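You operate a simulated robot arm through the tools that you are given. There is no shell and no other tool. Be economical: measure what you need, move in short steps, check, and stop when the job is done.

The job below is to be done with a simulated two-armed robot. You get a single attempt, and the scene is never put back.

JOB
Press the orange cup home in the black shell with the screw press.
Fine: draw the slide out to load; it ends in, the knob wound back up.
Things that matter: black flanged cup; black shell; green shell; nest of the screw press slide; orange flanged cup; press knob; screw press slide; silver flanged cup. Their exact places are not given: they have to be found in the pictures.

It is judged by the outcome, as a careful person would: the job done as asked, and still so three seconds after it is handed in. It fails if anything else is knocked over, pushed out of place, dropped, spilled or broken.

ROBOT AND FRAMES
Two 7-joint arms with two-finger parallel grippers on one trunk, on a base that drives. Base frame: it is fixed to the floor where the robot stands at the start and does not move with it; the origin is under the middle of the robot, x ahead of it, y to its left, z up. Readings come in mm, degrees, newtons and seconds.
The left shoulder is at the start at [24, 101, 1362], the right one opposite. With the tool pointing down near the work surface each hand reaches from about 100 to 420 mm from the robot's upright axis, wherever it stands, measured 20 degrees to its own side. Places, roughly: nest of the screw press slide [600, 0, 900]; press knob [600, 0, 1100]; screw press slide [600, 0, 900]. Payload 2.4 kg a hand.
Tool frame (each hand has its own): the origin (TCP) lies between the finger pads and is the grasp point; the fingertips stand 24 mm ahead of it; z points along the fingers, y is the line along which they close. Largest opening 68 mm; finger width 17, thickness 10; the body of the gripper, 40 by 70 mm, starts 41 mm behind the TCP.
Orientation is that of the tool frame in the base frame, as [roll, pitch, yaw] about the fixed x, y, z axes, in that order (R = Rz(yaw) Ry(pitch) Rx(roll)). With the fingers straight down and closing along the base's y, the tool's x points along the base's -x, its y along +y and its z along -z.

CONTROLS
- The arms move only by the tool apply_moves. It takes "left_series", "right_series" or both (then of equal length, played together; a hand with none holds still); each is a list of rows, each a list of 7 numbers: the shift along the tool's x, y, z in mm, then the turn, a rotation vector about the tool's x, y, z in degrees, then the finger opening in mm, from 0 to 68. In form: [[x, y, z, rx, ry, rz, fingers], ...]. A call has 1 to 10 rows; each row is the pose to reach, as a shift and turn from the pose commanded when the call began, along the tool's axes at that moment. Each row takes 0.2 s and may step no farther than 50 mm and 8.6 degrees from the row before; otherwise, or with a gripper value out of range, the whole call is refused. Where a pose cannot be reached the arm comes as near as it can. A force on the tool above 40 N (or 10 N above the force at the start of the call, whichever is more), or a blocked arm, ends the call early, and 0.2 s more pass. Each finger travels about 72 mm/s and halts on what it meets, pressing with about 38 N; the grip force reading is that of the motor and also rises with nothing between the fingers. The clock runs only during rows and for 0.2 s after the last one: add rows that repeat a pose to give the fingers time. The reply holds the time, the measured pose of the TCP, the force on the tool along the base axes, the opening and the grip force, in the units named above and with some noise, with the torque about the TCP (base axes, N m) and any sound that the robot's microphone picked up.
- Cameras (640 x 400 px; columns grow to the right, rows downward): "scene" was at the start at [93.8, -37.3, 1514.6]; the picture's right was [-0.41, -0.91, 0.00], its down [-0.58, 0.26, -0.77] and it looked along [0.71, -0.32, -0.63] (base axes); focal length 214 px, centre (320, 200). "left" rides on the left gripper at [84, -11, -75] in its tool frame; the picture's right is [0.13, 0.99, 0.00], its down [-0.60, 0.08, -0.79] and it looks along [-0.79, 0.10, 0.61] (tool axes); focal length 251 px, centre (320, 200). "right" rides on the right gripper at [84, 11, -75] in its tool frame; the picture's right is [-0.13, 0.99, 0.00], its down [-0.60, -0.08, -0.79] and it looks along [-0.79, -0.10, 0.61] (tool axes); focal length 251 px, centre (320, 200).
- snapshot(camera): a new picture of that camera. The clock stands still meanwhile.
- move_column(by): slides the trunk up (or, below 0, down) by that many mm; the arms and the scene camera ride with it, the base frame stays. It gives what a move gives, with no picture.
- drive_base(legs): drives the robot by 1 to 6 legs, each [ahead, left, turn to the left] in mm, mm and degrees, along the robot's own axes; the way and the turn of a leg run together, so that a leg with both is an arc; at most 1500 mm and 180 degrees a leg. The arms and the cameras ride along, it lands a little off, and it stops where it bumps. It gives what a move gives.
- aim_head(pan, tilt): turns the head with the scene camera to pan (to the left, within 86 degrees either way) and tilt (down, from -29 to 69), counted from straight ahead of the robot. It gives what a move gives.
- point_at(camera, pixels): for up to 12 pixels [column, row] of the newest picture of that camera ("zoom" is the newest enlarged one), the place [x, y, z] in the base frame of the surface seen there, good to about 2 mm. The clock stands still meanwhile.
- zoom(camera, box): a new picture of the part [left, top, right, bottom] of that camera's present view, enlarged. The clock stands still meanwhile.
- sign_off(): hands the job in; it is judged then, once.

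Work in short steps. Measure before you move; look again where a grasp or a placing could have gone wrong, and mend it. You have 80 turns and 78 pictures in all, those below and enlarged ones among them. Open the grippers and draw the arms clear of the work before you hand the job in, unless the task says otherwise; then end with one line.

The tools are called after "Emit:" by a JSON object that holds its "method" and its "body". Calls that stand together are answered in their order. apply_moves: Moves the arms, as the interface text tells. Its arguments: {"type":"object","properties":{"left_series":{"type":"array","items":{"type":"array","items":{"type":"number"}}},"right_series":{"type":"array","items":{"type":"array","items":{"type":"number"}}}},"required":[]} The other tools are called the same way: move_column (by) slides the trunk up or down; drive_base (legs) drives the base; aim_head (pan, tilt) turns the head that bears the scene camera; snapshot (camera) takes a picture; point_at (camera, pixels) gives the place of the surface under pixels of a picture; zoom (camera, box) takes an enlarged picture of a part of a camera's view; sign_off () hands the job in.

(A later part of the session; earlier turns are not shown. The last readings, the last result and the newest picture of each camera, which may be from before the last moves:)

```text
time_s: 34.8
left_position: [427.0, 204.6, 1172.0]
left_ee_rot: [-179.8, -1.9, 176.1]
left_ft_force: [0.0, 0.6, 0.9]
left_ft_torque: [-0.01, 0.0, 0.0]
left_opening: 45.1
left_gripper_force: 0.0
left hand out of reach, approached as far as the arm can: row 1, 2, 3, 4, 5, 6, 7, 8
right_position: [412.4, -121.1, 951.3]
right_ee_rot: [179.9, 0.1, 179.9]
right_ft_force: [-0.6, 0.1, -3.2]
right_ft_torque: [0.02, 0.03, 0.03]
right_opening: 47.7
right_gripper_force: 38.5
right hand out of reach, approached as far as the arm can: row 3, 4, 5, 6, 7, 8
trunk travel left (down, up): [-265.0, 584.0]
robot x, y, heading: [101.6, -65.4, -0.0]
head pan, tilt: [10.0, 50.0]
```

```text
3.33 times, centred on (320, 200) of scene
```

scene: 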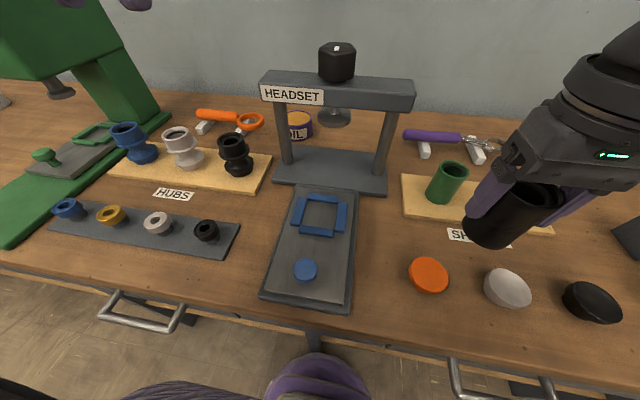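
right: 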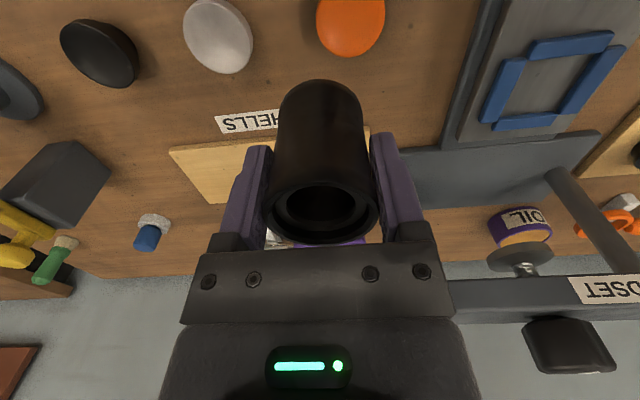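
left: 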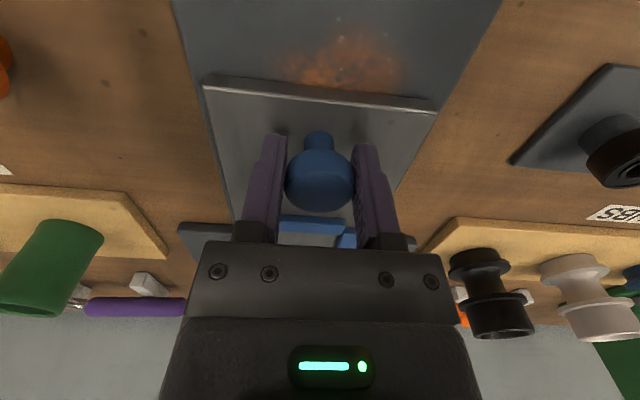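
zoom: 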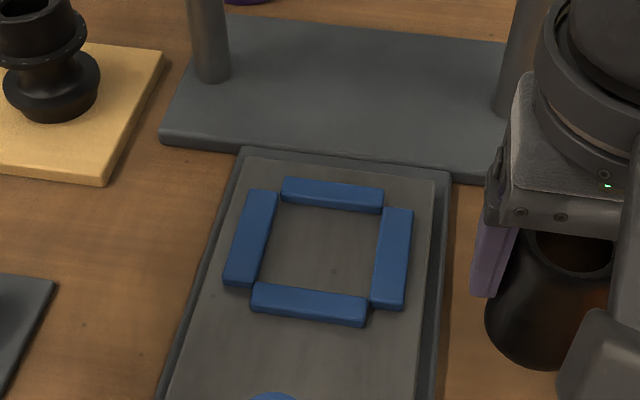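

The right hand can't cross that far left, so I'll bring the robot left instead. First I'll raise the shell and tuck in the left hand, and measure the green press so the left arm clears it.

Emit:
{"method": "apply_moves", "body": {"right_series": [[0, 0, -40, 0, 0, 0, 30], [0, 0, -80, 0, 0, 0, 30], [-12, -20, -85, 0, 0, 0, 30], [-24, -40, -85, 0, 0, 0, 30], [-35, -62, -85, 0, 0, 0, 30], [-35, -62, -85, 0, 0, 0, 30]], "left_series": [[30, -20, 0, 0, 0, 0, 45], [60, -40, 0, 0, 0, 0, 45], [90, -60, 0, 0, 0, 0, 45], [110, -70, 0, 0, 0, 0, 45], [110, -70, 0, 0, 0, 0, 45], [110, -70, 0, 0, 0, 0, 45]]}}

Emit:
{"method": "aim_head", "body": {"pan": 40, "tilt": 35}}

Emit:
{"method": "snapshot", "body": {"camera": "scene"}}

```text
time_s: 36.2
left_position: [324.0, 112.8, 1148.1]
left_ee_rot: [-179.8, -1.9, 176.2]
left_ft_force: [-1.2, -0.4, 0.4]
left_ft_torque: [0.02, -0.01, -0.02]
left_opening: 45.0
left_gripper_force: 0.0
left hand out of reach, approached as far as the arm can: row 1, 2, 3, 4, 5, 6
right_position: [446.0, -183.0, 1036.9]
right_ee_rot: [179.9, -0.1, 179.9]
right_ft_force: [0.1, -0.7, -2.9]
right_ft_torque: [0.02, -0.01, 0.0]
right_opening: 47.5
right_gripper_force: 37.9
right hand out of reach, approached as far as the arm can: row 1, 2
trunk travel left (down, up): [-265.0, 584.0]
robot x, y, heading: [102.9, -67.4, 0.0]
head pan, tilt: [10.0, 50.0]
```

```text
time_s: 37.1
left_position: [326.2, 113.8, 1147.9]
left_ee_rot: [-179.8, -1.8, 176.2]
left_ft_force: [0.1, -0.1, 0.8]
left_ft_torque: [0.02, 0.03, 0.0]
left_opening: 44.9
left_gripper_force: 0.0
right_position: [446.0, -180.8, 1036.3]
right_ee_rot: [180.0, -0.1, -179.9]
right_ft_force: [0.4, -0.9, -3.8]
right_ft_torque: [-0.01, -0.02, 0.0]
right_opening: 47.7
right_gripper_force: 38.0
trunk travel left (down, up): [-265.0, 584.0]
robot x, y, heading: [100.9, -61.9, 0.0]
head pan, tilt: [40.0, 35.0]
```

```text
44 pictures are left
```

scene: 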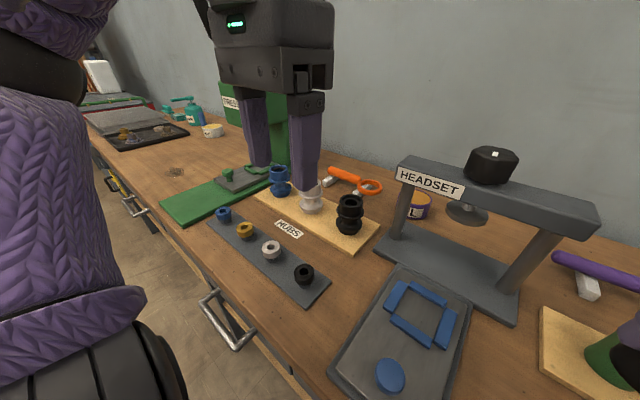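

Emit:
{"method": "point_at", "body": {"camera": "scene", "pixels": [[230, 92], [234, 110], [165, 205], [270, 120], [232, 176], [350, 215]]}}

```text
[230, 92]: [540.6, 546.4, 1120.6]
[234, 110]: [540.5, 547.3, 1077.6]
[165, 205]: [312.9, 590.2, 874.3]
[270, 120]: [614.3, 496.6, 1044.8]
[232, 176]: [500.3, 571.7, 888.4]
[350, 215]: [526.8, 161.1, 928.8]
```

The green press is well clear (x≥540, y≈500+). I'll drive left 163 mm so the shell comes over the nest.

Emit:
{"method": "drive_base", "body": {"legs": [[0, 163, 0]]}}

Emit:
{"method": "aim_head", "body": {"pan": -12, "tilt": 45}}

Emit:
{"method": "snapshot", "body": {"camera": "scene"}}

```text
time_s: 38.5
left_position: [323.4, 276.9, 1148.6]
left_ee_rot: [-179.8, -1.9, 176.2]
left_ft_force: [-0.5, 1.3, -0.5]
left_ft_torque: [0.0, 0.04, -0.02]
left_opening: 44.7
left_gripper_force: 0.0
right_position: [446.0, -17.9, 1036.9]
right_ee_rot: [180.0, 0.0, -179.9]
right_ft_force: [0.2, 0.6, -3.5]
right_ft_torque: [-0.01, -0.01, 0.0]
right_opening: 47.8
right_gripper_force: 38.5
trunk travel left (down, up): [-265.0, 584.0]
robot x, y, heading: [103.8, 96.9, 0.1]
head pan, tilt: [40.0, 35.0]
```

```text
time_s: 39.8
left_position: [324.2, 277.4, 1148.3]
left_ee_rot: [-179.9, -1.9, 176.2]
left_ft_force: [0.2, 0.1, 0.1]
left_ft_torque: [0.02, 0.03, 0.04]
left_opening: 45.2
left_gripper_force: 0.1
right_position: [446.3, -17.4, 1036.0]
right_ee_rot: [180.0, 0.0, -180.0]
right_ft_force: [0.3, 0.2, -3.8]
right_ft_torque: [-0.01, 0.0, 0.01]
right_opening: 47.7
right_gripper_force: 38.3
trunk travel left (down, up): [-265.0, 584.0]
robot x, y, heading: [97.6, 95.5, 0.2]
head pan, tilt: [-12.0, 45.0]
```

```text
43 pictures are left
```

scene: 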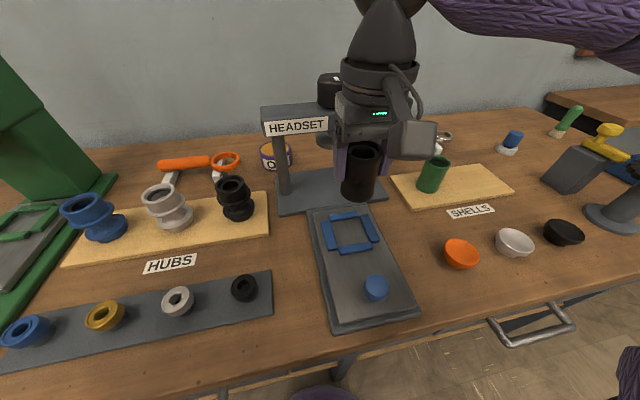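

The shell is aligned above the nest, TCP (446.2,-17.7). I'll lower it to near contact.

Emit:
{"method": "apply_moves", "body": {"right_series": [[0.5, 0, 40, 0, 0, 0, 30], [0.5, 0, 70, 0, 0, 0, 30], [0.5, 0, 86, 0, 0, 0, 30], [0.5, 0, 92, 0, 0, 0, 30], [0.5, 0, 95, 0, 0, 0, 30], [0.5, 0, 96, 0, 0, 0, 30]]}}

Emit:
{"method": "zoom", "body": {"camera": "scene", "box": [280, 130, 440, 250]}}

```text
time_s: 41.1
left_position: [323.5, 277.3, 1147.9]
left_ee_rot: [-179.8, -1.9, 176.2]
left_ft_force: [0.5, 0.6, -0.7]
left_ft_torque: [0.02, -0.01, -0.02]
left_opening: 45.1
left_gripper_force: 0.0
right_position: [444.8, -18.8, 940.4]
right_ee_rot: [179.9, 0.0, 179.9]
right_ft_force: [-0.4, -0.2, -2.5]
right_ft_torque: [-0.06, -0.1, -0.02]
right_opening: 47.5
right_gripper_force: 38.5
trunk travel left (down, up): [-265.0, 584.0]
robot x, y, heading: [104.4, 98.1, 0.4]
head pan, tilt: [-12.0, 45.0]
```

```text
3.33 times, centred on (360, 190) of scene
```

zoom: 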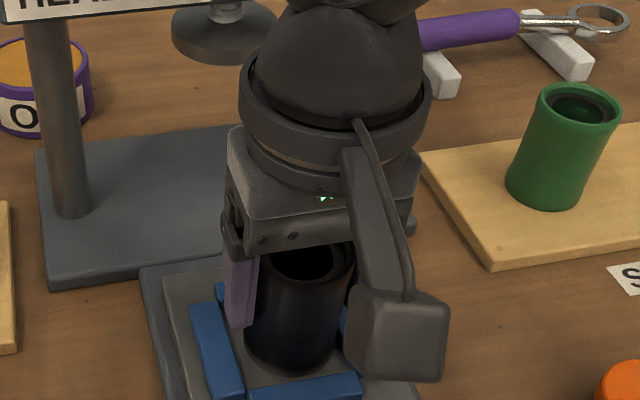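

The shell is inside the nest and starting to touch. I'll lower 1.5 mm more, release and rise.

Emit:
{"method": "apply_moves", "body": {"right_series": [[-1.5, 0, 0.5, 0, 0, 0, 30], [-1.5, 0, 1.5, 0, 0, 0, 30], [-1.5, 0, 1.5, 0, 0, 0, 66], [-1.5, 0, 1.5, 0, 0, 0, 66], [-1.5, 0, 0, 0, 0, 0, 66], [-1.5, 0, -40, 0, 0, 0, 66], [-1.5, 0, -85, 0, 0, 0, 66], [-1.5, -30, -110, 0, 0, 0, 66], [-1.5, -70, -110, 0, 0, 0, 66], [-1.5, -110, -110, 0, 0, 0, 66]]}}

Emit:
{"method": "zoom", "body": {"camera": "scene", "box": [280, 130, 440, 250]}}

```text
time_s: 43.4
left_position: [323.6, 277.0, 1148.1]
left_ee_rot: [-179.7, -2.0, 176.1]
left_ft_force: [0.5, 0.8, 0.4]
left_ft_torque: [-0.02, 0.02, -0.02]
left_opening: 44.6
left_gripper_force: 0.0
right_position: [446.3, -129.2, 1050.6]
right_ee_rot: [-180.0, 0.0, -179.9]
right_ft_force: [-0.9, 0.1, -0.5]
right_ft_torque: [0.01, 0.02, 0.01]
right_opening: 66.0
right_gripper_force: 0.1
trunk travel left (down, up): [-265.0, 584.0]
robot x, y, heading: [104.1, 98.9, 0.1]
head pan, tilt: [-12.0, 45.0]
```

```text
3.33 times, centred on (360, 190) of scene
```

zoom: 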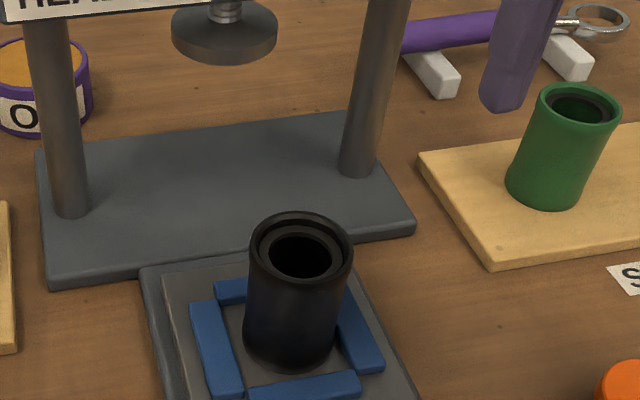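

The shell stands upright in the nest. I'll measure its rim and move the right hand over the orange cup for a closer look.

Emit:
{"method": "point_at", "body": {"camera": "zoom", "pixels": [[251, 250], [351, 250], [300, 213], [300, 284], [302, 258], [268, 240]]}}

Emit:
{"method": "apply_moves", "body": {"right_series": [[20, -30, 0, 0, 0, 0, 66], [50, -60, 0, 0, 0, 0, 66], [72, -60, 30, 0, 0, 0, 66], [72, -60, 60, 0, 0, 0, 66], [72, -60, 60, 0, 0, 0, 66]]}}

Emit:
{"method": "snapshot", "body": {"camera": "right"}}

Emit:
{"method": "zoom", "body": {"camera": "scene", "box": [420, 220, 560, 280]}}

```text
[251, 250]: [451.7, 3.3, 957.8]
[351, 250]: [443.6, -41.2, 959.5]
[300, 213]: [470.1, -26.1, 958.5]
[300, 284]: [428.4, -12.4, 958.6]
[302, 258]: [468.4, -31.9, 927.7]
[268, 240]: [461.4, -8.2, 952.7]
```

```text
time_s: 44.5
left_position: [324.0, 278.4, 1147.7]
left_ee_rot: [-179.8, -1.9, 176.2]
left_ft_force: [0.2, -0.5, -0.4]
left_ft_torque: [-0.02, 0.01, -0.02]
left_opening: 44.9
left_gripper_force: 0.1
right_position: [374.7, -187.3, 989.1]
right_ee_rot: [180.0, 0.0, -179.9]
right_ft_force: [0.4, 0.2, -0.2]
right_ft_torque: [-0.03, -0.02, -0.04]
right_opening: 66.1
right_gripper_force: 0.1
trunk travel left (down, up): [-265.0, 584.0]
robot x, y, heading: [98.6, 97.5, 0.2]
head pan, tilt: [-12.0, 45.0]
```

```text
40 pictures are left
```

right: 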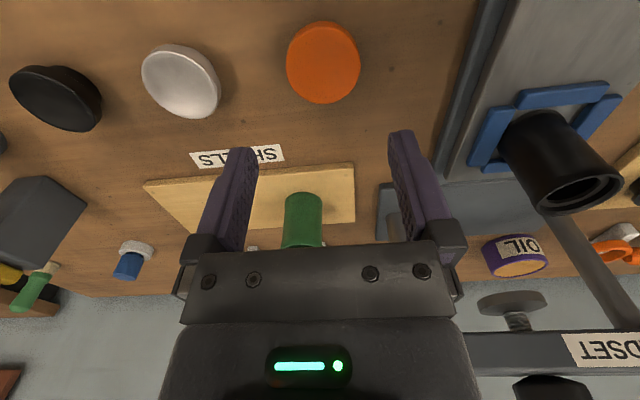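

```text
4.57 times, centred on (490, 250) of scene
```

zoom: 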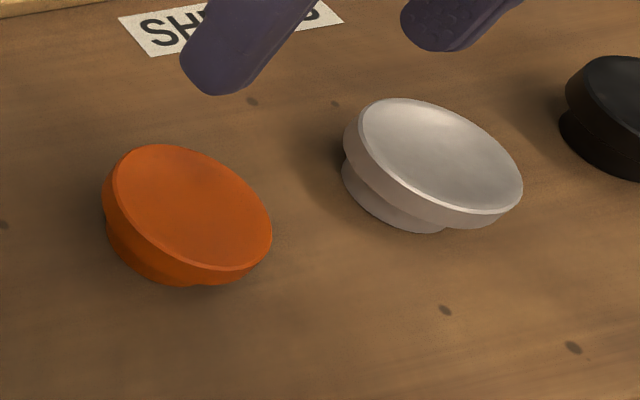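

Flange up, spigot down, so the orientation is already right. The shell rim is centred at (448.4,-19), z 958.5. Next I'll measure the cup.

Emit:
{"method": "point_at", "body": {"camera": "right", "pixels": [[290, 62], [357, 62], [325, 25], [325, 98], [323, 62], [323, 115]]}}

```text
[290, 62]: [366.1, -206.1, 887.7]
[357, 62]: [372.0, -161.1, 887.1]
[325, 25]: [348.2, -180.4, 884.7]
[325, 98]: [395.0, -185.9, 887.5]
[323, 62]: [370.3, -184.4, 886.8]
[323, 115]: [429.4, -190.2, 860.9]
```

The cup is centred near (371,-184.5), top 887, diameter about 50. I'll descend with open fingers and grip the flange.

Emit:
{"method": "apply_moves", "body": {"right_series": [[3, 2.5, 40, 0, 0, 0, 67], [3, 2.5, 75, 0, 0, 0, 67], [3, 2.5, 96, 0, 0, 0, 67], [3, 2.5, 96, 0, 0, 0, 67], [3, 2.5, 96, 0, 0, 0, 40], [3, 2.5, 96, 0, 0, 0, 40], [3, 2.5, 96, 0, 0, 0, 40]]}}

Emit:
{"method": "zoom", "body": {"camera": "right", "box": [160, 0, 480, 200]}}

```text
time_s: 46.1
left_position: [323.6, 277.1, 1148.0]
left_ee_rot: [-179.7, -1.9, 176.1]
left_ft_force: [0.3, 0.6, 0.0]
left_ft_torque: [0.03, 0.0, -0.03]
left_opening: 44.9
left_gripper_force: 0.0
right_position: [371.3, -185.3, 892.7]
right_ee_rot: [180.0, 0.0, -179.9]
right_ft_force: [-0.1, -0.7, -0.5]
right_ft_torque: [0.02, 0.01, 0.01]
right_opening: 50.4
right_gripper_force: 37.7
trunk travel left (down, up): [-265.0, 584.0]
robot x, y, heading: [105.0, 96.5, -0.0]
head pan, tilt: [-12.0, 45.0]
```

```text
2.00 times, centred on (320, 100) of right
```

zoom: 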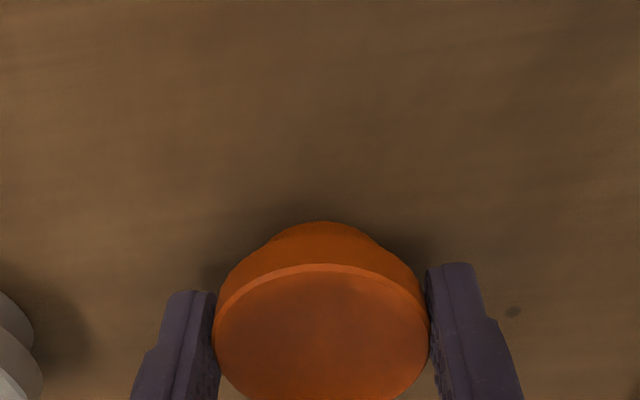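

Gripped at 50.4 mm. I'll measure the cup's offset in the grip, then lift it.

Emit:
{"method": "point_at", "body": {"camera": "zoom", "pixels": [[322, 268], [322, 340], [217, 335], [427, 335], [322, 240]]}}

Emit:
{"method": "apply_moves", "body": {"right_series": [[0, 0, -40, 0, 0, 0, 40], [0, 0, -85, 0, 0, 0, 40], [0, 0, -130, 0, 0, 0, 40], [-20, 40, -138, 0, 0, 0, 40], [-40, 80, -138, 0, 0, 0, 40], [-60, 120, -138, 0, 0, 0, 40], [-77, 166, -138, 0, 0, 0, 40], [-77, 166, -138, 0, 0, 0, 40]]}}

Emit:
{"method": "snapshot", "body": {"camera": "scene"}}

```text
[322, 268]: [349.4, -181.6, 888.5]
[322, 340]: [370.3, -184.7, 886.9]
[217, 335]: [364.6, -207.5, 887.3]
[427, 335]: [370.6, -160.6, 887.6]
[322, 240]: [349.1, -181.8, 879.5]
```

```text
time_s: 48.0
left_position: [324.1, 278.9, 1148.3]
left_ee_rot: [-179.8, -1.9, 176.2]
left_ft_force: [0.2, 0.5, -0.9]
left_ft_torque: [-0.01, -0.01, 0.03]
left_opening: 45.1
left_gripper_force: 0.0
right_position: [446.9, -18.7, 1033.9]
right_ee_rot: [179.9, 0.0, 180.0]
right_ft_force: [0.2, -0.2, -1.0]
right_ft_torque: [0.0, -0.03, 0.0]
right_opening: 50.5
right_gripper_force: 37.8
trunk travel left (down, up): [-265.0, 584.0]
robot x, y, heading: [102.9, 96.5, 0.0]
head pan, tilt: [-12.0, 45.0]
```

```text
37 pictures are left
```

scene: 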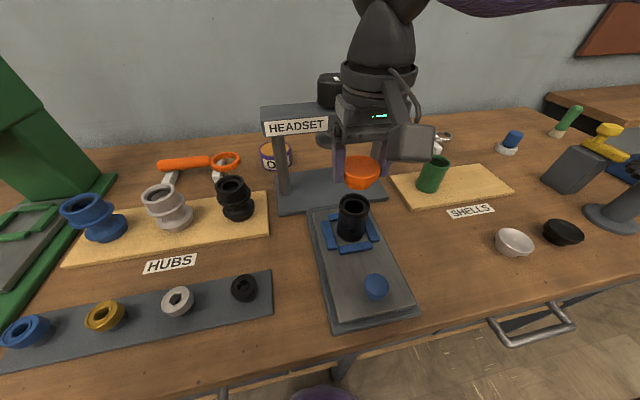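

I'll lower the cup to just above the rim, then ease it in.

Emit:
{"method": "apply_moves", "body": {"right_series": [[-1.1, 0, 20, 0, 0, 0, 40], [-1.1, 0, 36, 0, 0, 0, 40], [-1.1, 0, 36, 0, 0, 0, 40]]}}

Emit:
{"method": "zoom", "body": {"camera": "scene", "box": [310, 140, 390, 240]}}

Emit:
{"method": "zoom", "body": {"camera": "right", "box": [220, 60, 420, 200]}}

```text
time_s: 48.8
left_position: [324.5, 277.7, 1148.7]
left_ee_rot: [-179.8, -1.9, 176.2]
left_ft_force: [-0.2, -1.2, 0.6]
left_ft_torque: [-0.03, 0.01, -0.05]
left_opening: 44.9
left_gripper_force: 0.1
right_position: [450.2, -18.9, 996.9]
right_ee_rot: [180.0, 0.0, 180.0]
right_ft_force: [-1.0, 0.0, -1.9]
right_ft_torque: [0.03, 0.0, 0.02]
right_opening: 50.7
right_gripper_force: 37.6
trunk travel left (down, up): [-265.0, 584.0]
robot x, y, heading: [101.1, 94.2, -0.2]
head pan, tilt: [-12.0, 45.0]
```

```text
4.00 times, centred on (350, 190) of scene
```

zoom: 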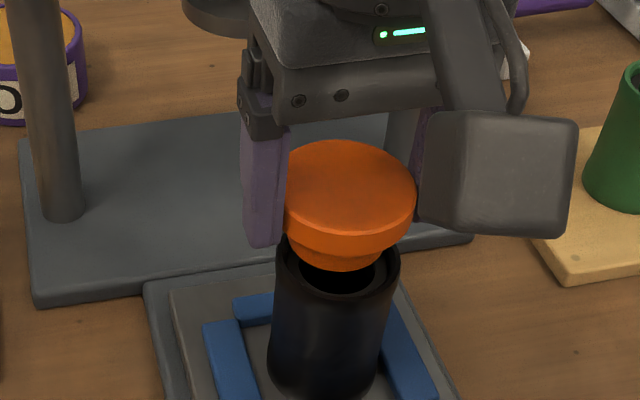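

```text
2.86 times, centred on (320, 130) of right
```

zoom: 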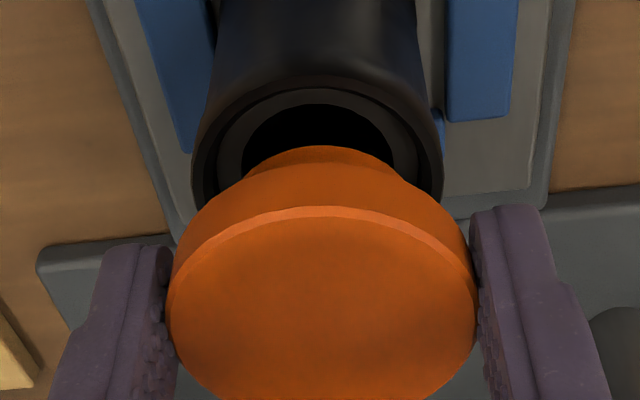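

Comparing the cup's near edge with the rim's near edge.

Emit:
{"method": "point_at", "body": {"camera": "zoom", "pixels": [[322, 216], [318, 82], [172, 300], [474, 300], [198, 165], [440, 165], [322, 300]]}}

```text
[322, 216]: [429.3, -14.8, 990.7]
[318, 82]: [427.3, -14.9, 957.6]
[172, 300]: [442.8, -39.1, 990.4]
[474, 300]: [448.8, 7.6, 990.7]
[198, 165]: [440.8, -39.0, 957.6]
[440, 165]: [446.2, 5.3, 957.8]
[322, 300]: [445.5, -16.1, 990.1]
```

The cup is about 2 mm too far ahead and 1 mm left. I'll correct that and lower slowly.

Emit:
{"method": "apply_moves", "body": {"right_series": [[2, -0.8, 0, 0, 0, 0, 40], [2, -0.8, 3, 0, 0, 0, 40], [2, -0.8, 5, 0, 0, 0, 40], [2, -0.8, 7, 0, 0, 0, 40], [2, -0.8, 9, 0, 0, 0, 40], [2, -0.8, 10, 0, 0, 0, 40]]}}

Emit:
{"method": "zoom", "body": {"camera": "scene", "box": [310, 140, 390, 240]}}

```text
time_s: 50.1
left_position: [322.9, 277.2, 1148.8]
left_ee_rot: [-179.8, -1.9, 176.2]
left_ft_force: [0.7, 0.4, 0.4]
left_ft_torque: [-0.02, 0.04, 0.0]
left_opening: 44.9
left_gripper_force: 0.1
right_position: [447.7, -19.9, 986.9]
right_ee_rot: [180.0, 0.0, 180.0]
right_ft_force: [-0.5, 0.4, 0.1]
right_ft_torque: [0.02, 0.03, 0.0]
right_opening: 50.5
right_gripper_force: 38.2
trunk travel left (down, up): [-265.0, 584.0]
robot x, y, heading: [99.8, 96.2, -0.1]
head pan, tilt: [-12.0, 45.0]
```

```text
4.00 times, centred on (350, 190) of scene
```

zoom: 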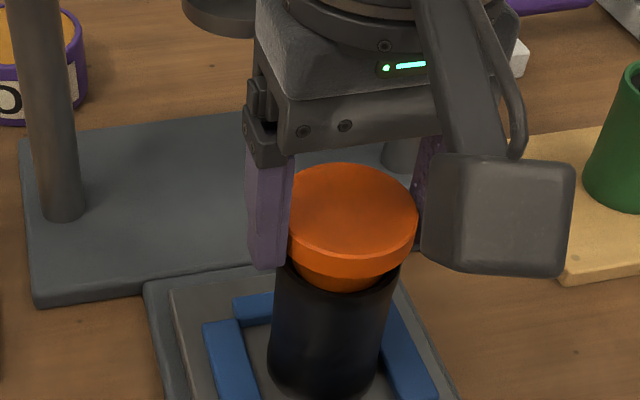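

The spigot is entering freely. I'll keep lowering gently.

Emit:
{"method": "apply_moves", "body": {"right_series": [[0, 0, 1, 0, 0, 0, 40], [0, 0, 2, 0, 0, 0, 40], [0, 0, 3, 0, 0, 0, 40], [0, 0, 4, 0, 0, 0, 40]]}}

```text
time_s: 51.1
left_position: [322.7, 278.0, 1148.3]
left_ee_rot: [-179.7, -1.8, 176.3]
left_ft_force: [-0.2, 0.0, -0.2]
left_ft_torque: [-0.02, -0.02, 0.0]
left_opening: 45.0
left_gripper_force: 0.1
right_position: [447.1, -19.7, 985.2]
right_ee_rot: [179.8, 0.4, -179.9]
right_ft_force: [0.6, 0.6, 33.5]
right_ft_torque: [-0.08, 0.03, 0.01]
right_opening: 50.5
right_gripper_force: 37.7
trunk travel left (down, up): [-265.0, 584.0]
robot x, y, heading: [104.4, 97.5, 0.3]
head pan, tilt: [-12.0, 45.0]
```

Contact is at z≈985 with pure vertical force, so the spigot is resting 7 mm into the bore at the interference. I'll relax, release and rise.

Emit:
{"method": "apply_moves", "body": {"right_series": [[0, 0, -2, 0, 0, 0, 40], [0, 0, -2, 0, 0, 0, 66], [0, 0, -2, 0, 0, 0, 66], [0, 0, -40, 0, 0, 0, 66], [0, 0, -85, 0, 0, 0, 66], [10, -40, -95, 0, 0, 0, 66], [20, -80, -95, 0, 0, 0, 66], [30, -120, -95, 0, 0, 0, 66]]}}

Emit:
{"method": "zoom", "body": {"camera": "scene", "box": [280, 100, 440, 240]}}

Emit:
{"method": "snapshot", "body": {"camera": "scene"}}

```text
time_s: 53.0
left_position: [323.6, 277.9, 1149.0]
left_ee_rot: [-179.8, -2.0, 176.2]
left_ft_force: [0.4, 0.8, -0.2]
left_ft_torque: [-0.04, -0.02, 0.01]
left_opening: 44.9
left_gripper_force: 0.1
right_position: [416.3, -141.6, 1077.2]
right_ee_rot: [-179.9, 0.0, -179.9]
right_ft_force: [-0.5, 0.1, 0.4]
right_ft_torque: [0.04, -0.03, -0.01]
right_opening: 66.2
right_gripper_force: 0.0
trunk travel left (down, up): [-265.0, 584.0]
robot x, y, heading: [102.4, 101.2, -0.0]
head pan, tilt: [-12.0, 45.0]
```

```text
2.86 times, centred on (360, 170) of scene
```

zoom: 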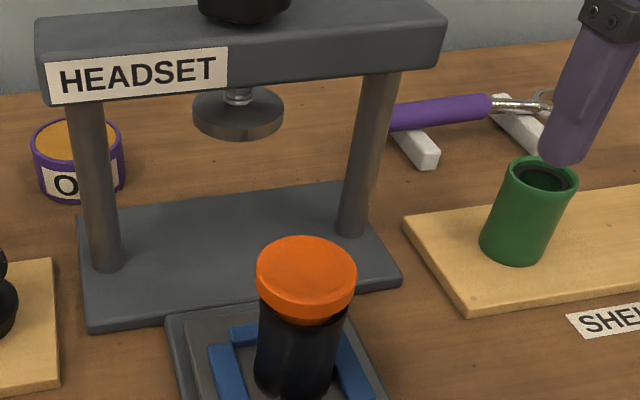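

```text
32 pictures are left
```

scene: 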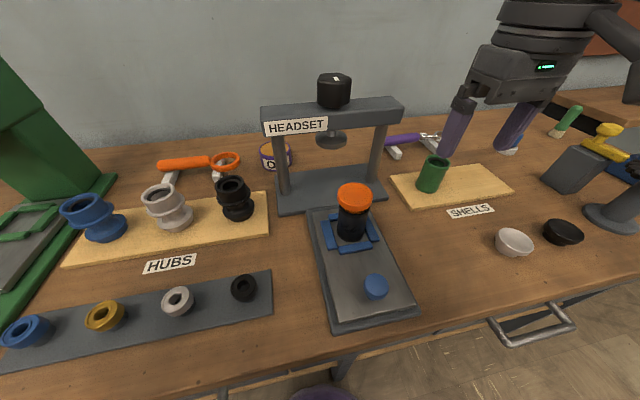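

Cup sits square on the shell. I'll check heights against the ram and measure the slide knob's place.

Emit:
{"method": "point_at", "body": {"camera": "zoom", "pixels": [[305, 258], [270, 275], [345, 275], [237, 134], [200, 115], [278, 115], [242, 20]]}}

Emit:
{"method": "point_at", "body": {"camera": "scene", "pixels": [[376, 282], [367, 282], [386, 282]]}}

```text
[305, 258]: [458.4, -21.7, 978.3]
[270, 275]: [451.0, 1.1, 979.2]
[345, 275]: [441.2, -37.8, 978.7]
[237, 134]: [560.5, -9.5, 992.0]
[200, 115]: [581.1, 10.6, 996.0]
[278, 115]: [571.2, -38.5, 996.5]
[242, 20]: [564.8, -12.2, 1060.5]
```

```text
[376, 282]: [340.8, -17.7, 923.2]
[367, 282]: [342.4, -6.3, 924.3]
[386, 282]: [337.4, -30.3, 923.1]
```

The cup top at 979 clears the ram at about 991. Next the right hand goes to the slide knob at (339.5,-17.5).

Emit:
{"method": "apply_moves", "body": {"right_series": [[35, 15, 0, 0, 0, 0, 50], [77, 35, 0, 0, 0, 0, 50], [77, 78, 10, 0, 0, 0, 50], [77, 124, 25, 0, 0, 0, 50], [77, 124, 70, 0, 0, 0, 50], [77, 124, 115, 0, 0, 0, 50], [77, 124, 140, 0, 0, 0, 50], [77, 124, 159, 0, 0, 0, 50], [77, 124, 159, 0, 0, 0, 50]]}}

Emit:
{"method": "zoom", "body": {"camera": "scene", "box": [280, 160, 440, 320]}}

```text
time_s: 55.0
left_position: [323.9, 279.2, 1149.0]
left_ee_rot: [-179.9, -1.9, 176.1]
left_ft_force: [-0.2, 0.0, 0.2]
left_ft_torque: [0.01, 0.03, 0.02]
left_opening: 45.0
left_gripper_force: 0.1
right_position: [343.0, -15.1, 918.8]
right_ee_rot: [180.0, 0.1, -179.9]
right_ft_force: [1.1, -0.3, -0.3]
right_ft_torque: [0.0, -0.01, 0.01]
right_opening: 49.9
right_gripper_force: 0.2
trunk travel left (down, up): [-265.0, 584.0]
robot x, y, heading: [103.0, 97.9, -0.2]
head pan, tilt: [-12.0, 45.0]
```

```text
2.50 times, centred on (360, 240) of scene
```

zoom: 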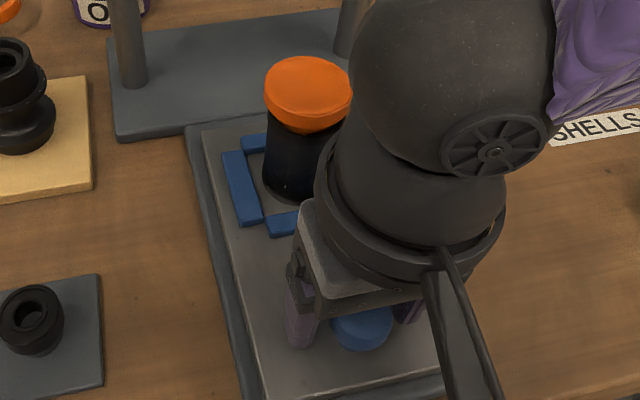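

Fingers straddle the knob. I'll grip and push the slide in slowly.

Emit:
{"method": "apply_moves", "body": {"right_series": [[0, -2, 1, 0, 0, 0, 10], [0, -2, 1, 0, 0, 0, 10], [0, -2, 1, 0, 0, 0, 10], [-8, -2, 1, 0, 0, 0, 10], [-18, -2, 1, 0, 0, 0, 10], [-28, -2, 1, 0, 0, 0, 10], [-38, -2, 1, 0, 0, 0, 10], [-48, -2, 1, 0, 0, 0, 10], [-58, -2, 1, 0, 0, 0, 10], [-68, -2, 1, 0, 0, 0, 10]]}}

Emit:
{"method": "snapshot", "body": {"camera": "scene"}}

```text
time_s: 57.1
left_position: [323.3, 279.6, 1148.4]
left_ee_rot: [-179.8, -1.9, 176.2]
left_ft_force: [0.8, 0.1, 0.4]
left_ft_torque: [-0.02, -0.01, 0.03]
left_opening: 44.9
left_gripper_force: 0.0
right_position: [409.7, -15.9, 918.8]
right_ee_rot: [-180.0, -0.1, -179.9]
right_ft_force: [-0.3, 18.3, -5.3]
right_ft_torque: [0.3, -1.32, -0.01]
right_opening: 31.7
right_gripper_force: 45.7
trunk travel left (down, up): [-265.0, 584.0]
robot x, y, heading: [101.3, 96.7, 0.0]
head pan, tilt: [-12.0, 45.0]
```

```text
30 pictures are left
```

scene: 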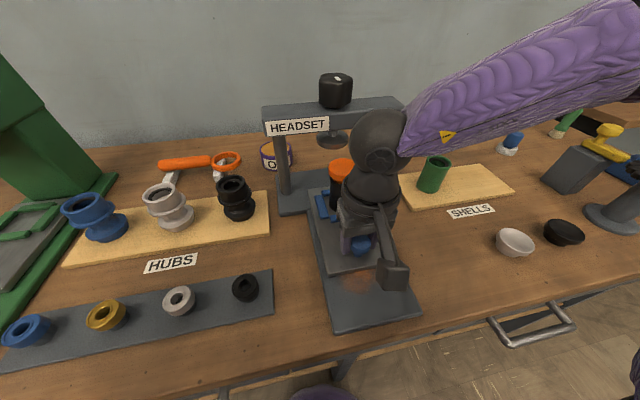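

Going well. I'll continue the remaining ~68 mm, easing y to relieve the side load.

Emit:
{"method": "apply_moves", "body": {"right_series": [[-10, 1.5, 0, 0, 0, 0, 10], [-20, 1.5, 0, 0, 0, 0, 10], [-30, 1.5, 0, 0, 0, 0, 10], [-40, 1.5, 0, 0, 0, 0, 10], [-50, 1.5, 0, 0, 0, 0, 10], [-58, 1.5, 0, 0, 0, 0, 10], [-64, 1.5, 0, 0, 0, 0, 10], [-68, 1.5, 0, 0, 0, 0, 10], [-71, 1.5, 0, 0, 0, 0, 10]]}}

Emit:
{"method": "zoom", "body": {"camera": "scene", "box": [240, 60, 440, 250]}}

```text
time_s: 59.1
left_position: [324.8, 279.1, 1149.5]
left_ee_rot: [-179.8, -1.9, 176.2]
left_ft_force: [0.1, 0.3, 0.4]
left_ft_torque: [0.07, 0.0, 0.0]
left_opening: 44.9
left_gripper_force: 0.1
right_position: [480.5, -14.7, 918.8]
right_ee_rot: [-180.0, 0.1, -180.0]
right_ft_force: [-0.4, 10.1, -3.7]
right_ft_torque: [0.18, -0.17, -0.11]
right_opening: 31.7
right_gripper_force: 44.6
trunk travel left (down, up): [-265.0, 584.0]
robot x, y, heading: [100.6, 98.5, 0.4]
head pan, tilt: [-12.0, 45.0]
```

```text
2.11 times, centred on (340, 155) of scene
```

zoom: 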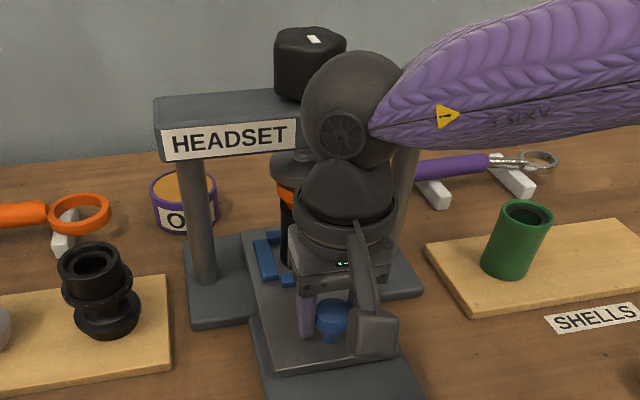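

No stop force yet (TCP was about 3 mm ahead of the knob centre), so I'll push a bit further until it resists.

Emit:
{"method": "apply_moves", "body": {"right_series": [[-2, 0.5, 0, 0, 0, 0, 10], [-4, 0.5, 0, 0, 0, 0, 10], [-6, 0.5, 0, 0, 0, 0, 10], [-8, 0.5, 0, 0, 0, 0, 10]]}}

```text
time_s: 60.1
left_position: [321.0, 278.6, 1150.1]
left_ee_rot: [-179.9, -1.8, 176.2]
left_ft_force: [-0.5, -0.3, -0.1]
left_ft_torque: [0.03, 0.02, 0.02]
left_opening: 45.0
left_gripper_force: 0.3
right_position: [484.6, -14.8, 917.8]
right_ee_rot: [-180.0, -0.1, -180.0]
right_ft_force: [-30.2, 8.3, 2.2]
right_ft_torque: [0.27, 0.31, -0.01]
right_opening: 31.7
right_gripper_force: 44.8
trunk travel left (down, up): [-265.0, 584.0]
robot x, y, heading: [99.4, 95.7, 0.3]
head pan, tilt: [-12.0, 45.0]
```

The slide is fully in (−30 N at the stop). I'll relax, release, rise, and back away.

Emit:
{"method": "apply_moves", "body": {"right_series": [[4, 0, 0, 0, 0, 0, 10], [4, 0, 0, 0, 0, 0, 50], [4, 0, 0, 0, 0, 0, 50], [4, 0, -40, 0, 0, 0, 50], [30, 0, -75, 0, 0, 0, 60], [60, 0, -110, 0, 0, 0, 60], [70, 0, -155, 0, 0, 0, 60], [70, 0, -200, 0, 0, 0, 60], [70, 0, -245, 0, 0, 0, 60]]}}

Emit:
{"method": "snapshot", "body": {"camera": "scene"}}

```text
time_s: 62.1
left_position: [323.5, 277.7, 1149.5]
left_ee_rot: [-179.8, -1.9, 176.2]
left_ft_force: [0.0, -0.9, -0.1]
left_ft_torque: [-0.03, -0.02, 0.02]
left_opening: 44.9
left_gripper_force: 0.0
right_position: [409.7, -23.2, 1160.0]
right_ee_rot: [179.9, 0.0, 180.0]
right_ft_force: [-0.3, 0.4, 0.3]
right_ft_torque: [-0.01, -0.02, 0.04]
right_opening: 60.1
right_gripper_force: 0.1
right hand out of reach, approached as far as the arm can: row 9
trunk travel left (down, up): [-265.0, 584.0]
robot x, y, heading: [104.4, 97.2, 0.0]
head pan, tilt: [-12.0, 45.0]
```

```text
28 pictures are left
```

scene: 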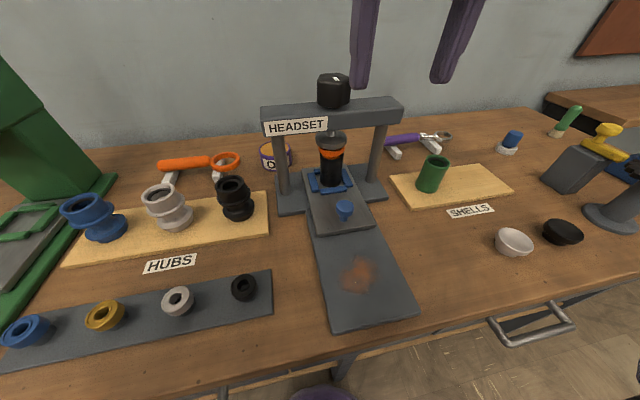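

Loaded slide is in. I'll measure the press knob exactly.

Emit:
{"method": "zoom", "body": {"camera": "scene", "box": [300, 60, 372, 120]}}

Emit:
{"method": "point_at", "body": {"camera": "zoom", "pixels": [[170, 150], [440, 140], [300, 120], [320, 230], [320, 170], [180, 240], [430, 230]]}}

```text
6.67 times, centred on (336, 90) of scene
```

zoom: 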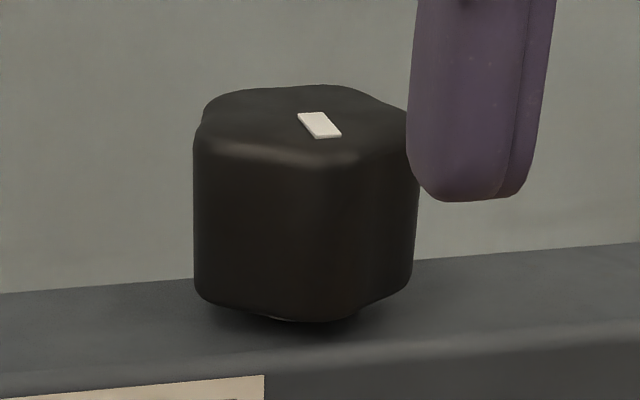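

```text
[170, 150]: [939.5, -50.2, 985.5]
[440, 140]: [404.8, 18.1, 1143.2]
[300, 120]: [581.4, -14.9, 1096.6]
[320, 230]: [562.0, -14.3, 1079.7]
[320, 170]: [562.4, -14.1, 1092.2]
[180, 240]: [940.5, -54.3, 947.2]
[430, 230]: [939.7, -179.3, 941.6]
```

The knob centre is about (590,-18), top 1097, ~56 mm wide. I'll raise the trunk 160 for reach, then edge the base closer, left of the centre leg.

Emit:
{"method": "move_column", "body": {"by": 160}}

Emit:
{"method": "drive_base", "body": {"legs": [[0, 40, 0], [62, 0, 0]]}}

```text
time_s: 64.0
left_position: [324.2, 276.3, 1308.3]
left_ee_rot: [-179.8, -1.8, 176.2]
left_ft_force: [0.4, -0.3, -1.1]
left_ft_torque: [0.0, 0.01, -0.03]
left_opening: 44.8
left_gripper_force: 0.0
right_position: [389.1, -23.5, 1334.5]
right_ee_rot: [-180.0, 4.0, -180.0]
right_ft_force: [0.2, -0.4, 0.1]
right_ft_torque: [0.0, 0.0, -0.01]
right_opening: 60.0
right_gripper_force: 0.1
trunk travel left (down, up): [-425.0, 424.0]
robot x, y, heading: [102.2, 94.8, 0.2]
head pan, tilt: [-12.0, 45.0]
```

```text
time_s: 65.5
left_position: [372.7, 328.0, 1309.0]
left_ee_rot: [-179.9, -1.8, 176.5]
left_ft_force: [0.0, 0.2, 0.0]
left_ft_torque: [0.02, 0.0, 0.02]
left_opening: 45.1
left_gripper_force: 0.1
right_position: [438.5, 28.3, 1334.9]
right_ee_rot: [179.8, 4.0, -179.8]
right_ft_force: [-1.1, 0.5, 0.7]
right_ft_torque: [0.0, -0.02, -0.01]
right_opening: 59.7
right_gripper_force: 0.2
trunk travel left (down, up): [-425.0, 424.0]
robot x, y, heading: [148.9, 147.5, 0.5]
head pan, tilt: [-12.0, 45.0]
stopped in leg 2: the robot was blocked; the commanded pose is now the measured one
```

Base blocked at x=149. Turning the robot left 20° brings the right shoulder about 33 mm closer to the knob, so I'll back off slightly, turn, and drop the trunk some to maximise reach.

Emit:
{"method": "drive_base", "body": {"legs": [[-6, 0, 0], [0, 0, 20]]}}

Emit:
{"method": "move_column", "body": {"by": -70}}

Emit:
{"method": "aim_head", "body": {"pan": -45, "tilt": 40}}

Emit:
{"method": "snapshot", "body": {"camera": "scene"}}

```text
time_s: 67.3
left_position: [294.7, 390.7, 1308.2]
left_ee_rot: [-179.8, -1.9, -164.1]
left_ft_force: [-0.3, -0.6, 0.2]
left_ft_torque: [0.0, -0.02, 0.0]
left_opening: 45.0
left_gripper_force: 0.1
right_position: [456.5, 130.4, 1335.2]
right_ee_rot: [179.8, 3.9, -160.4]
right_ft_force: [0.7, 0.3, 0.5]
right_ft_torque: [0.02, -0.01, 0.01]
right_opening: 59.9
right_gripper_force: 0.1
trunk travel left (down, up): [-425.0, 424.0]
robot x, y, heading: [148.7, 148.0, 19.7]
head pan, tilt: [-12.0, 45.0]
```

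```text
time_s: 68.4
left_position: [294.6, 391.6, 1238.6]
left_ee_rot: [-179.7, -1.9, -164.1]
left_ft_force: [0.3, -0.9, 1.0]
left_ft_torque: [-0.03, -0.02, -0.02]
left_opening: 45.0
left_gripper_force: 0.2
right_position: [456.2, 128.8, 1264.7]
right_ee_rot: [179.8, 4.0, -160.3]
right_ft_force: [0.1, 0.5, 0.0]
right_ft_torque: [-0.03, 0.02, 0.0]
right_opening: 60.1
right_gripper_force: 0.1
trunk travel left (down, up): [-355.0, 494.0]
robot x, y, heading: [146.0, 147.7, 19.6]
head pan, tilt: [-12.0, 45.0]
```

```text
time_s: 69.4
left_position: [294.6, 391.2, 1238.6]
left_ee_rot: [-179.9, -2.0, -164.2]
left_ft_force: [-0.6, 0.4, -0.6]
left_ft_torque: [-0.02, 0.02, 0.01]
left_opening: 45.0
left_gripper_force: 0.2
right_position: [457.1, 129.2, 1265.5]
right_ee_rot: [179.7, 4.0, -160.4]
right_ft_force: [-0.7, 0.3, -1.1]
right_ft_torque: [0.0, -0.02, -0.01]
right_opening: 59.7
right_gripper_force: 0.0
trunk travel left (down, up): [-355.0, 494.0]
robot x, y, heading: [143.8, 145.6, 19.7]
head pan, tilt: [-45.0, 40.0]
```

```text
26 pictures are left
```

scene: 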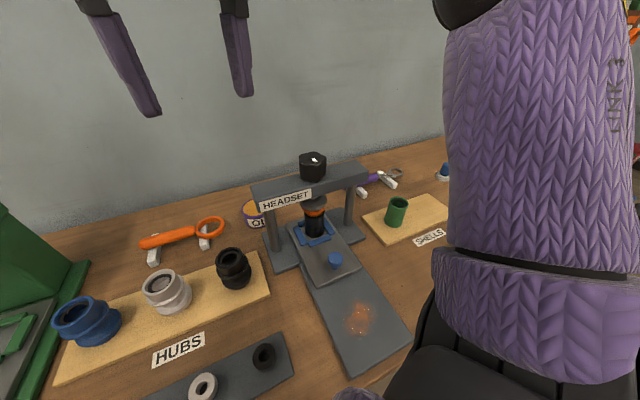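

I'll bring the right hand level above the knob at (590,-18,1160).

Emit:
{"method": "apply_moves", "body": {"right_series": [[-11, -31, 18, 0, 1, 0, 68], [-23, -61, 37, 0, 2, 0, 68], [-34, -92, 55, 0, 3, 0, 68], [-46, -122, 73, 0, 4, 0, 68], [-57, -153, 92, 0, 4, 0, 68], [-68.5, -183, 110, 0, 4, 0, 68], [-68.5, -183, 110, 0, 4, 0, 68]]}}

Emit:
{"method": "snapshot", "body": {"camera": "right"}}

Emit:
{"method": "zoom", "body": {"camera": "scene", "box": [240, 70, 400, 270]}}

```text
time_s: 71.0
left_position: [294.7, 390.5, 1238.5]
left_ee_rot: [-179.9, -2.0, -164.1]
left_ft_force: [0.1, -0.2, 0.2]
left_ft_torque: [0.03, -0.01, -0.01]
left_opening: 44.9
left_gripper_force: 0.0
right_position: [590.3, -18.7, 1158.6]
right_ee_rot: [179.9, -0.2, -160.3]
right_ft_force: [-1.1, -0.6, 0.1]
right_ft_torque: [-0.06, 0.01, -0.01]
right_opening: 68.0
right_gripper_force: 0.1
trunk travel left (down, up): [-355.0, 494.0]
robot x, y, heading: [145.6, 148.7, 19.6]
head pan, tilt: [-45.0, 40.0]
```

```text
25 pictures are left
```

right: 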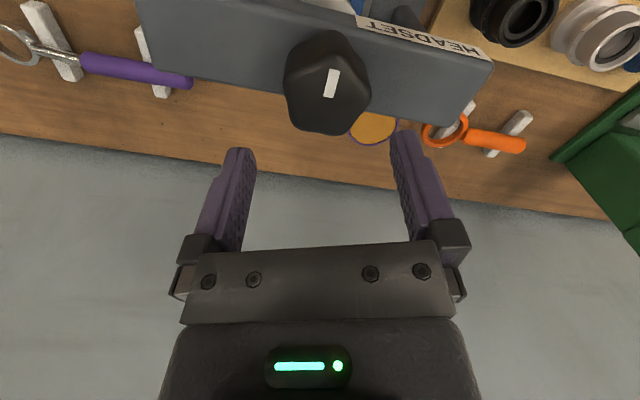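

```text
2.00 times, centred on (320, 170) of scene
```

zoom: 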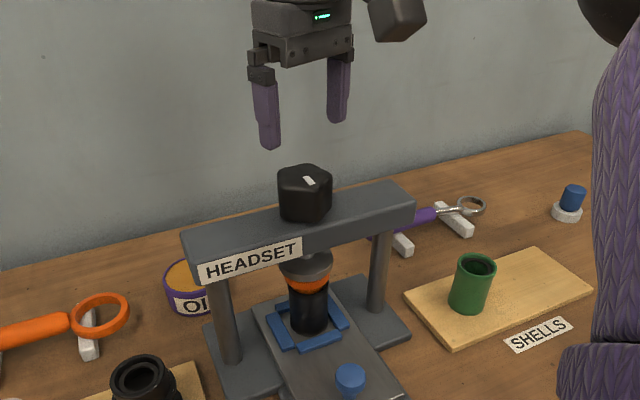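

Reached. I'll zoom the right camera on the knob to fix its centre and shape.

Emit:
{"method": "zoom", "body": {"camera": "right", "box": [260, 10, 400, 150]}}

Emit:
{"method": "point_at", "body": {"camera": "zoom", "pixels": [[310, 265], [350, 420], [120, 340], [310, 530], [460, 400], [250, 150], [300, 340], [150, 250], [420, 280]]}}

```text
2.86 times, centred on (330, 80) of right
```

zoom: 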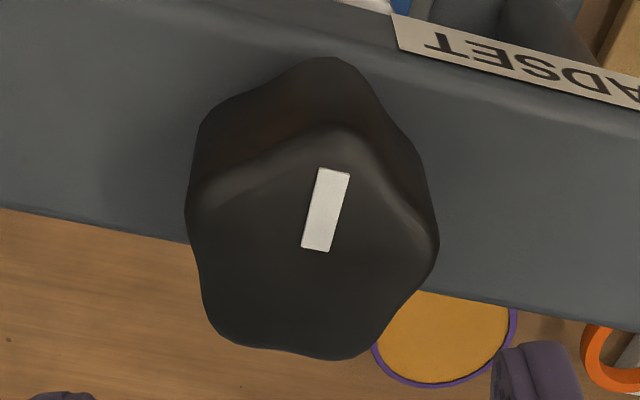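

```text
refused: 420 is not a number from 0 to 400
```

Emit:
{"method": "point_at", "body": {"camera": "zoom", "pixels": [[335, 135], [428, 245], [340, 348], [220, 325], [205, 210], [315, 248], [335, 172], [310, 250], [260, 170]]}}

```text
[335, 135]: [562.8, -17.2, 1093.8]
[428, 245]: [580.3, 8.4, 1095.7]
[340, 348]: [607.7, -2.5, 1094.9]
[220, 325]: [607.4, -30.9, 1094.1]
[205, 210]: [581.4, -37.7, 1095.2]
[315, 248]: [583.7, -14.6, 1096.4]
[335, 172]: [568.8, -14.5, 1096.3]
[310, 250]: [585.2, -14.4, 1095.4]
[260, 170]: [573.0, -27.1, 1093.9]
```

The five-lobed knob is centred at (588,-16); the fingers already line up with a lobe (110°) and a valley (-70°). I'll descend, grip, and try a first clockwise turn.

Emit:
{"method": "apply_moves", "body": {"right_series": [[1.3, 3.3, 30, 0, 0, 0, 68], [1.3, 3.3, 58, 0, 0, 0, 68], [1.3, 3.3, 66.5, 0, 0, 0, 68], [1.3, 3.3, 66.5, 0, 0, 0, 68], [1.3, 3.3, 66.5, 0, 0, 0, 30], [1.3, 3.3, 66.5, 0, 0, 0, 30], [1.3, 3.3, 66.5, 0, 0, 0, 30]]}}

Emit:
{"method": "apply_moves", "body": {"right_series": [[0, 0, 0, 0, 0, 6, 30], [0, 0, 0, 0, 0, 12, 30], [0, 0, 0, 0, 0, 18, 30], [0, 0, 0, 0, 0, 24, 30], [0, 0, 0, 0, 0, 30, 30], [0, 0, 0, 0, 0, 36, 30]]}}

Emit:
{"method": "zoom", "body": {"camera": "scene", "box": [240, 70, 400, 270]}}

```text
time_s: 72.6
left_position: [295.4, 389.7, 1237.9]
left_ee_rot: [-179.8, -1.9, -164.1]
left_ft_force: [0.8, 0.3, 0.3]
left_ft_torque: [-0.01, -0.04, -0.02]
left_opening: 45.2
left_gripper_force: 0.0
right_position: [586.9, -15.6, 1092.7]
right_ee_rot: [179.9, -0.1, -160.3]
right_ft_force: [2.3, -7.1, -2.3]
right_ft_torque: [-0.7, -0.93, -0.03]
right_opening: 53.9
right_gripper_force: 45.2
trunk travel left (down, up): [-355.0, 494.0]
robot x, y, heading: [143.2, 148.3, 19.6]
head pan, tilt: [-45.0, 40.0]
```

```text
time_s: 74.0
left_position: [295.0, 390.2, 1239.2]
left_ee_rot: [-179.9, -2.0, -164.1]
left_ft_force: [0.5, -0.3, 1.0]
left_ft_torque: [-0.03, 0.02, -0.01]
left_opening: 45.3
left_gripper_force: 0.0
right_position: [588.2, -14.8, 1091.8]
right_ee_rot: [179.9, -0.3, 163.6]
right_ft_force: [2.3, -3.8, -10.6]
right_ft_torque: [-0.36, -0.93, -0.02]
right_opening: 53.8
right_gripper_force: 44.9
trunk travel left (down, up): [-355.0, 494.0]
robot x, y, heading: [143.9, 145.2, 19.8]
head pan, tilt: [-45.0, 40.0]
```

```text
2.00 times, centred on (320, 170) of scene
```

zoom: 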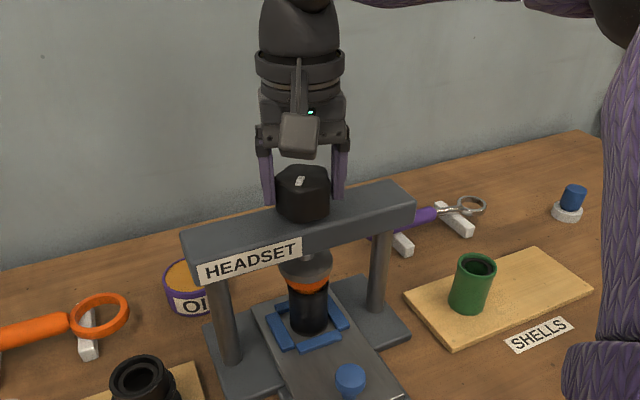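

It turned 36° with the grip holding; the tool is being pulled down, so the screw descends with the knob. I'll measure the knob top, then continue with a small downward follow.

Emit:
{"method": "point_at", "body": {"camera": "zoom", "pixels": [[290, 180], [310, 185], [300, 265], [310, 253]]}}

Emit:
{"method": "apply_moves", "body": {"right_series": [[0, 0, 0.7, 0, 0, 8, 30], [0, 0, 1.0, 0, 0, 16, 30], [0, 0, 1.2, 0, 0, 24, 30], [0, 0, 1.5, 0, 0, 32, 30], [0, 0, 1.7, 0, 0, 40, 30], [0, 0, 2, 0, 0, 48, 30], [0, 0, 2.2, 0, 0, 56, 30], [0, 0, 2.5, 0, 0, 64, 30], [0, 0, 2.7, 0, 0, 72, 30]]}}

Emit:
{"method": "zoom", "body": {"camera": "scene", "box": [260, 120, 380, 270]}}

Emit:
{"method": "point_at", "body": {"camera": "zoom", "pixels": [[130, 97], [150, 97], [140, 205], [140, 190]]}}

```text
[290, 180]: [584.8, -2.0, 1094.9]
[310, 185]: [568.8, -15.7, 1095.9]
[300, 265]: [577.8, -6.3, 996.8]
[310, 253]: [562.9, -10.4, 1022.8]
```

```text
time_s: 76.1
left_position: [297.1, 393.4, 1238.5]
left_ee_rot: [-179.8, -1.9, -164.0]
left_ft_force: [-0.2, 0.0, 0.4]
left_ft_torque: [-0.03, 0.02, 0.0]
left_opening: 45.1
left_gripper_force: 0.0
right_position: [589.4, -13.0, 1092.7]
right_ee_rot: [179.8, -0.2, 91.8]
right_ft_force: [7.9, 1.9, 5.2]
right_ft_torque: [-0.41, 0.59, -0.02]
right_opening: 53.6
right_gripper_force: 44.6
trunk travel left (down, up): [-355.0, 494.0]
robot x, y, heading: [146.0, 146.8, 19.7]
head pan, tilt: [-45.0, 40.0]
stopped in row 9 (right hand): the force on the tool passed its limit at 41 N (the readings are from after the stop); the commanded pose is now the measured one
```

```text
2.67 times, centred on (320, 195) of scene
```

zoom: 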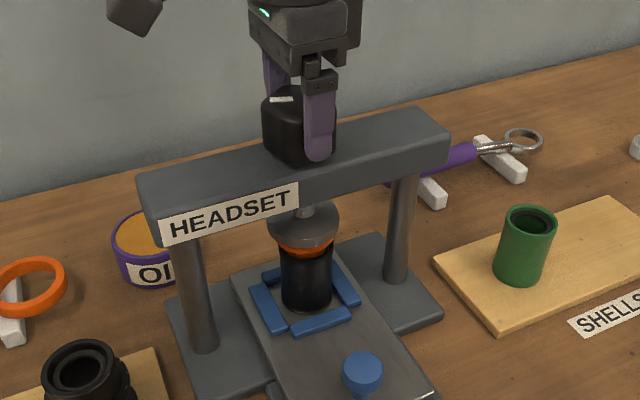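

```text
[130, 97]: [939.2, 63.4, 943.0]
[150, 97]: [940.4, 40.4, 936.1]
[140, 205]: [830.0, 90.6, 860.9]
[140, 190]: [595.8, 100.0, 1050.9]
```

The knob doesn't descend (pushing down raised the force), so I won't follow in z. I'll measure the ram's progress.

Emit:
{"method": "point_at", "body": {"camera": "zoom", "pixels": [[300, 232], [300, 238], [300, 244], [300, 250], [300, 256], [282, 101], [300, 222]]}}

```text
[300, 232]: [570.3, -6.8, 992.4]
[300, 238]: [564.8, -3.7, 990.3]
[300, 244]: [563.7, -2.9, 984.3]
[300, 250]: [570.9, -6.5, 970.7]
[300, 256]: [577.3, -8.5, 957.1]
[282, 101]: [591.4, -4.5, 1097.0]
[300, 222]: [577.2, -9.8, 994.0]
```

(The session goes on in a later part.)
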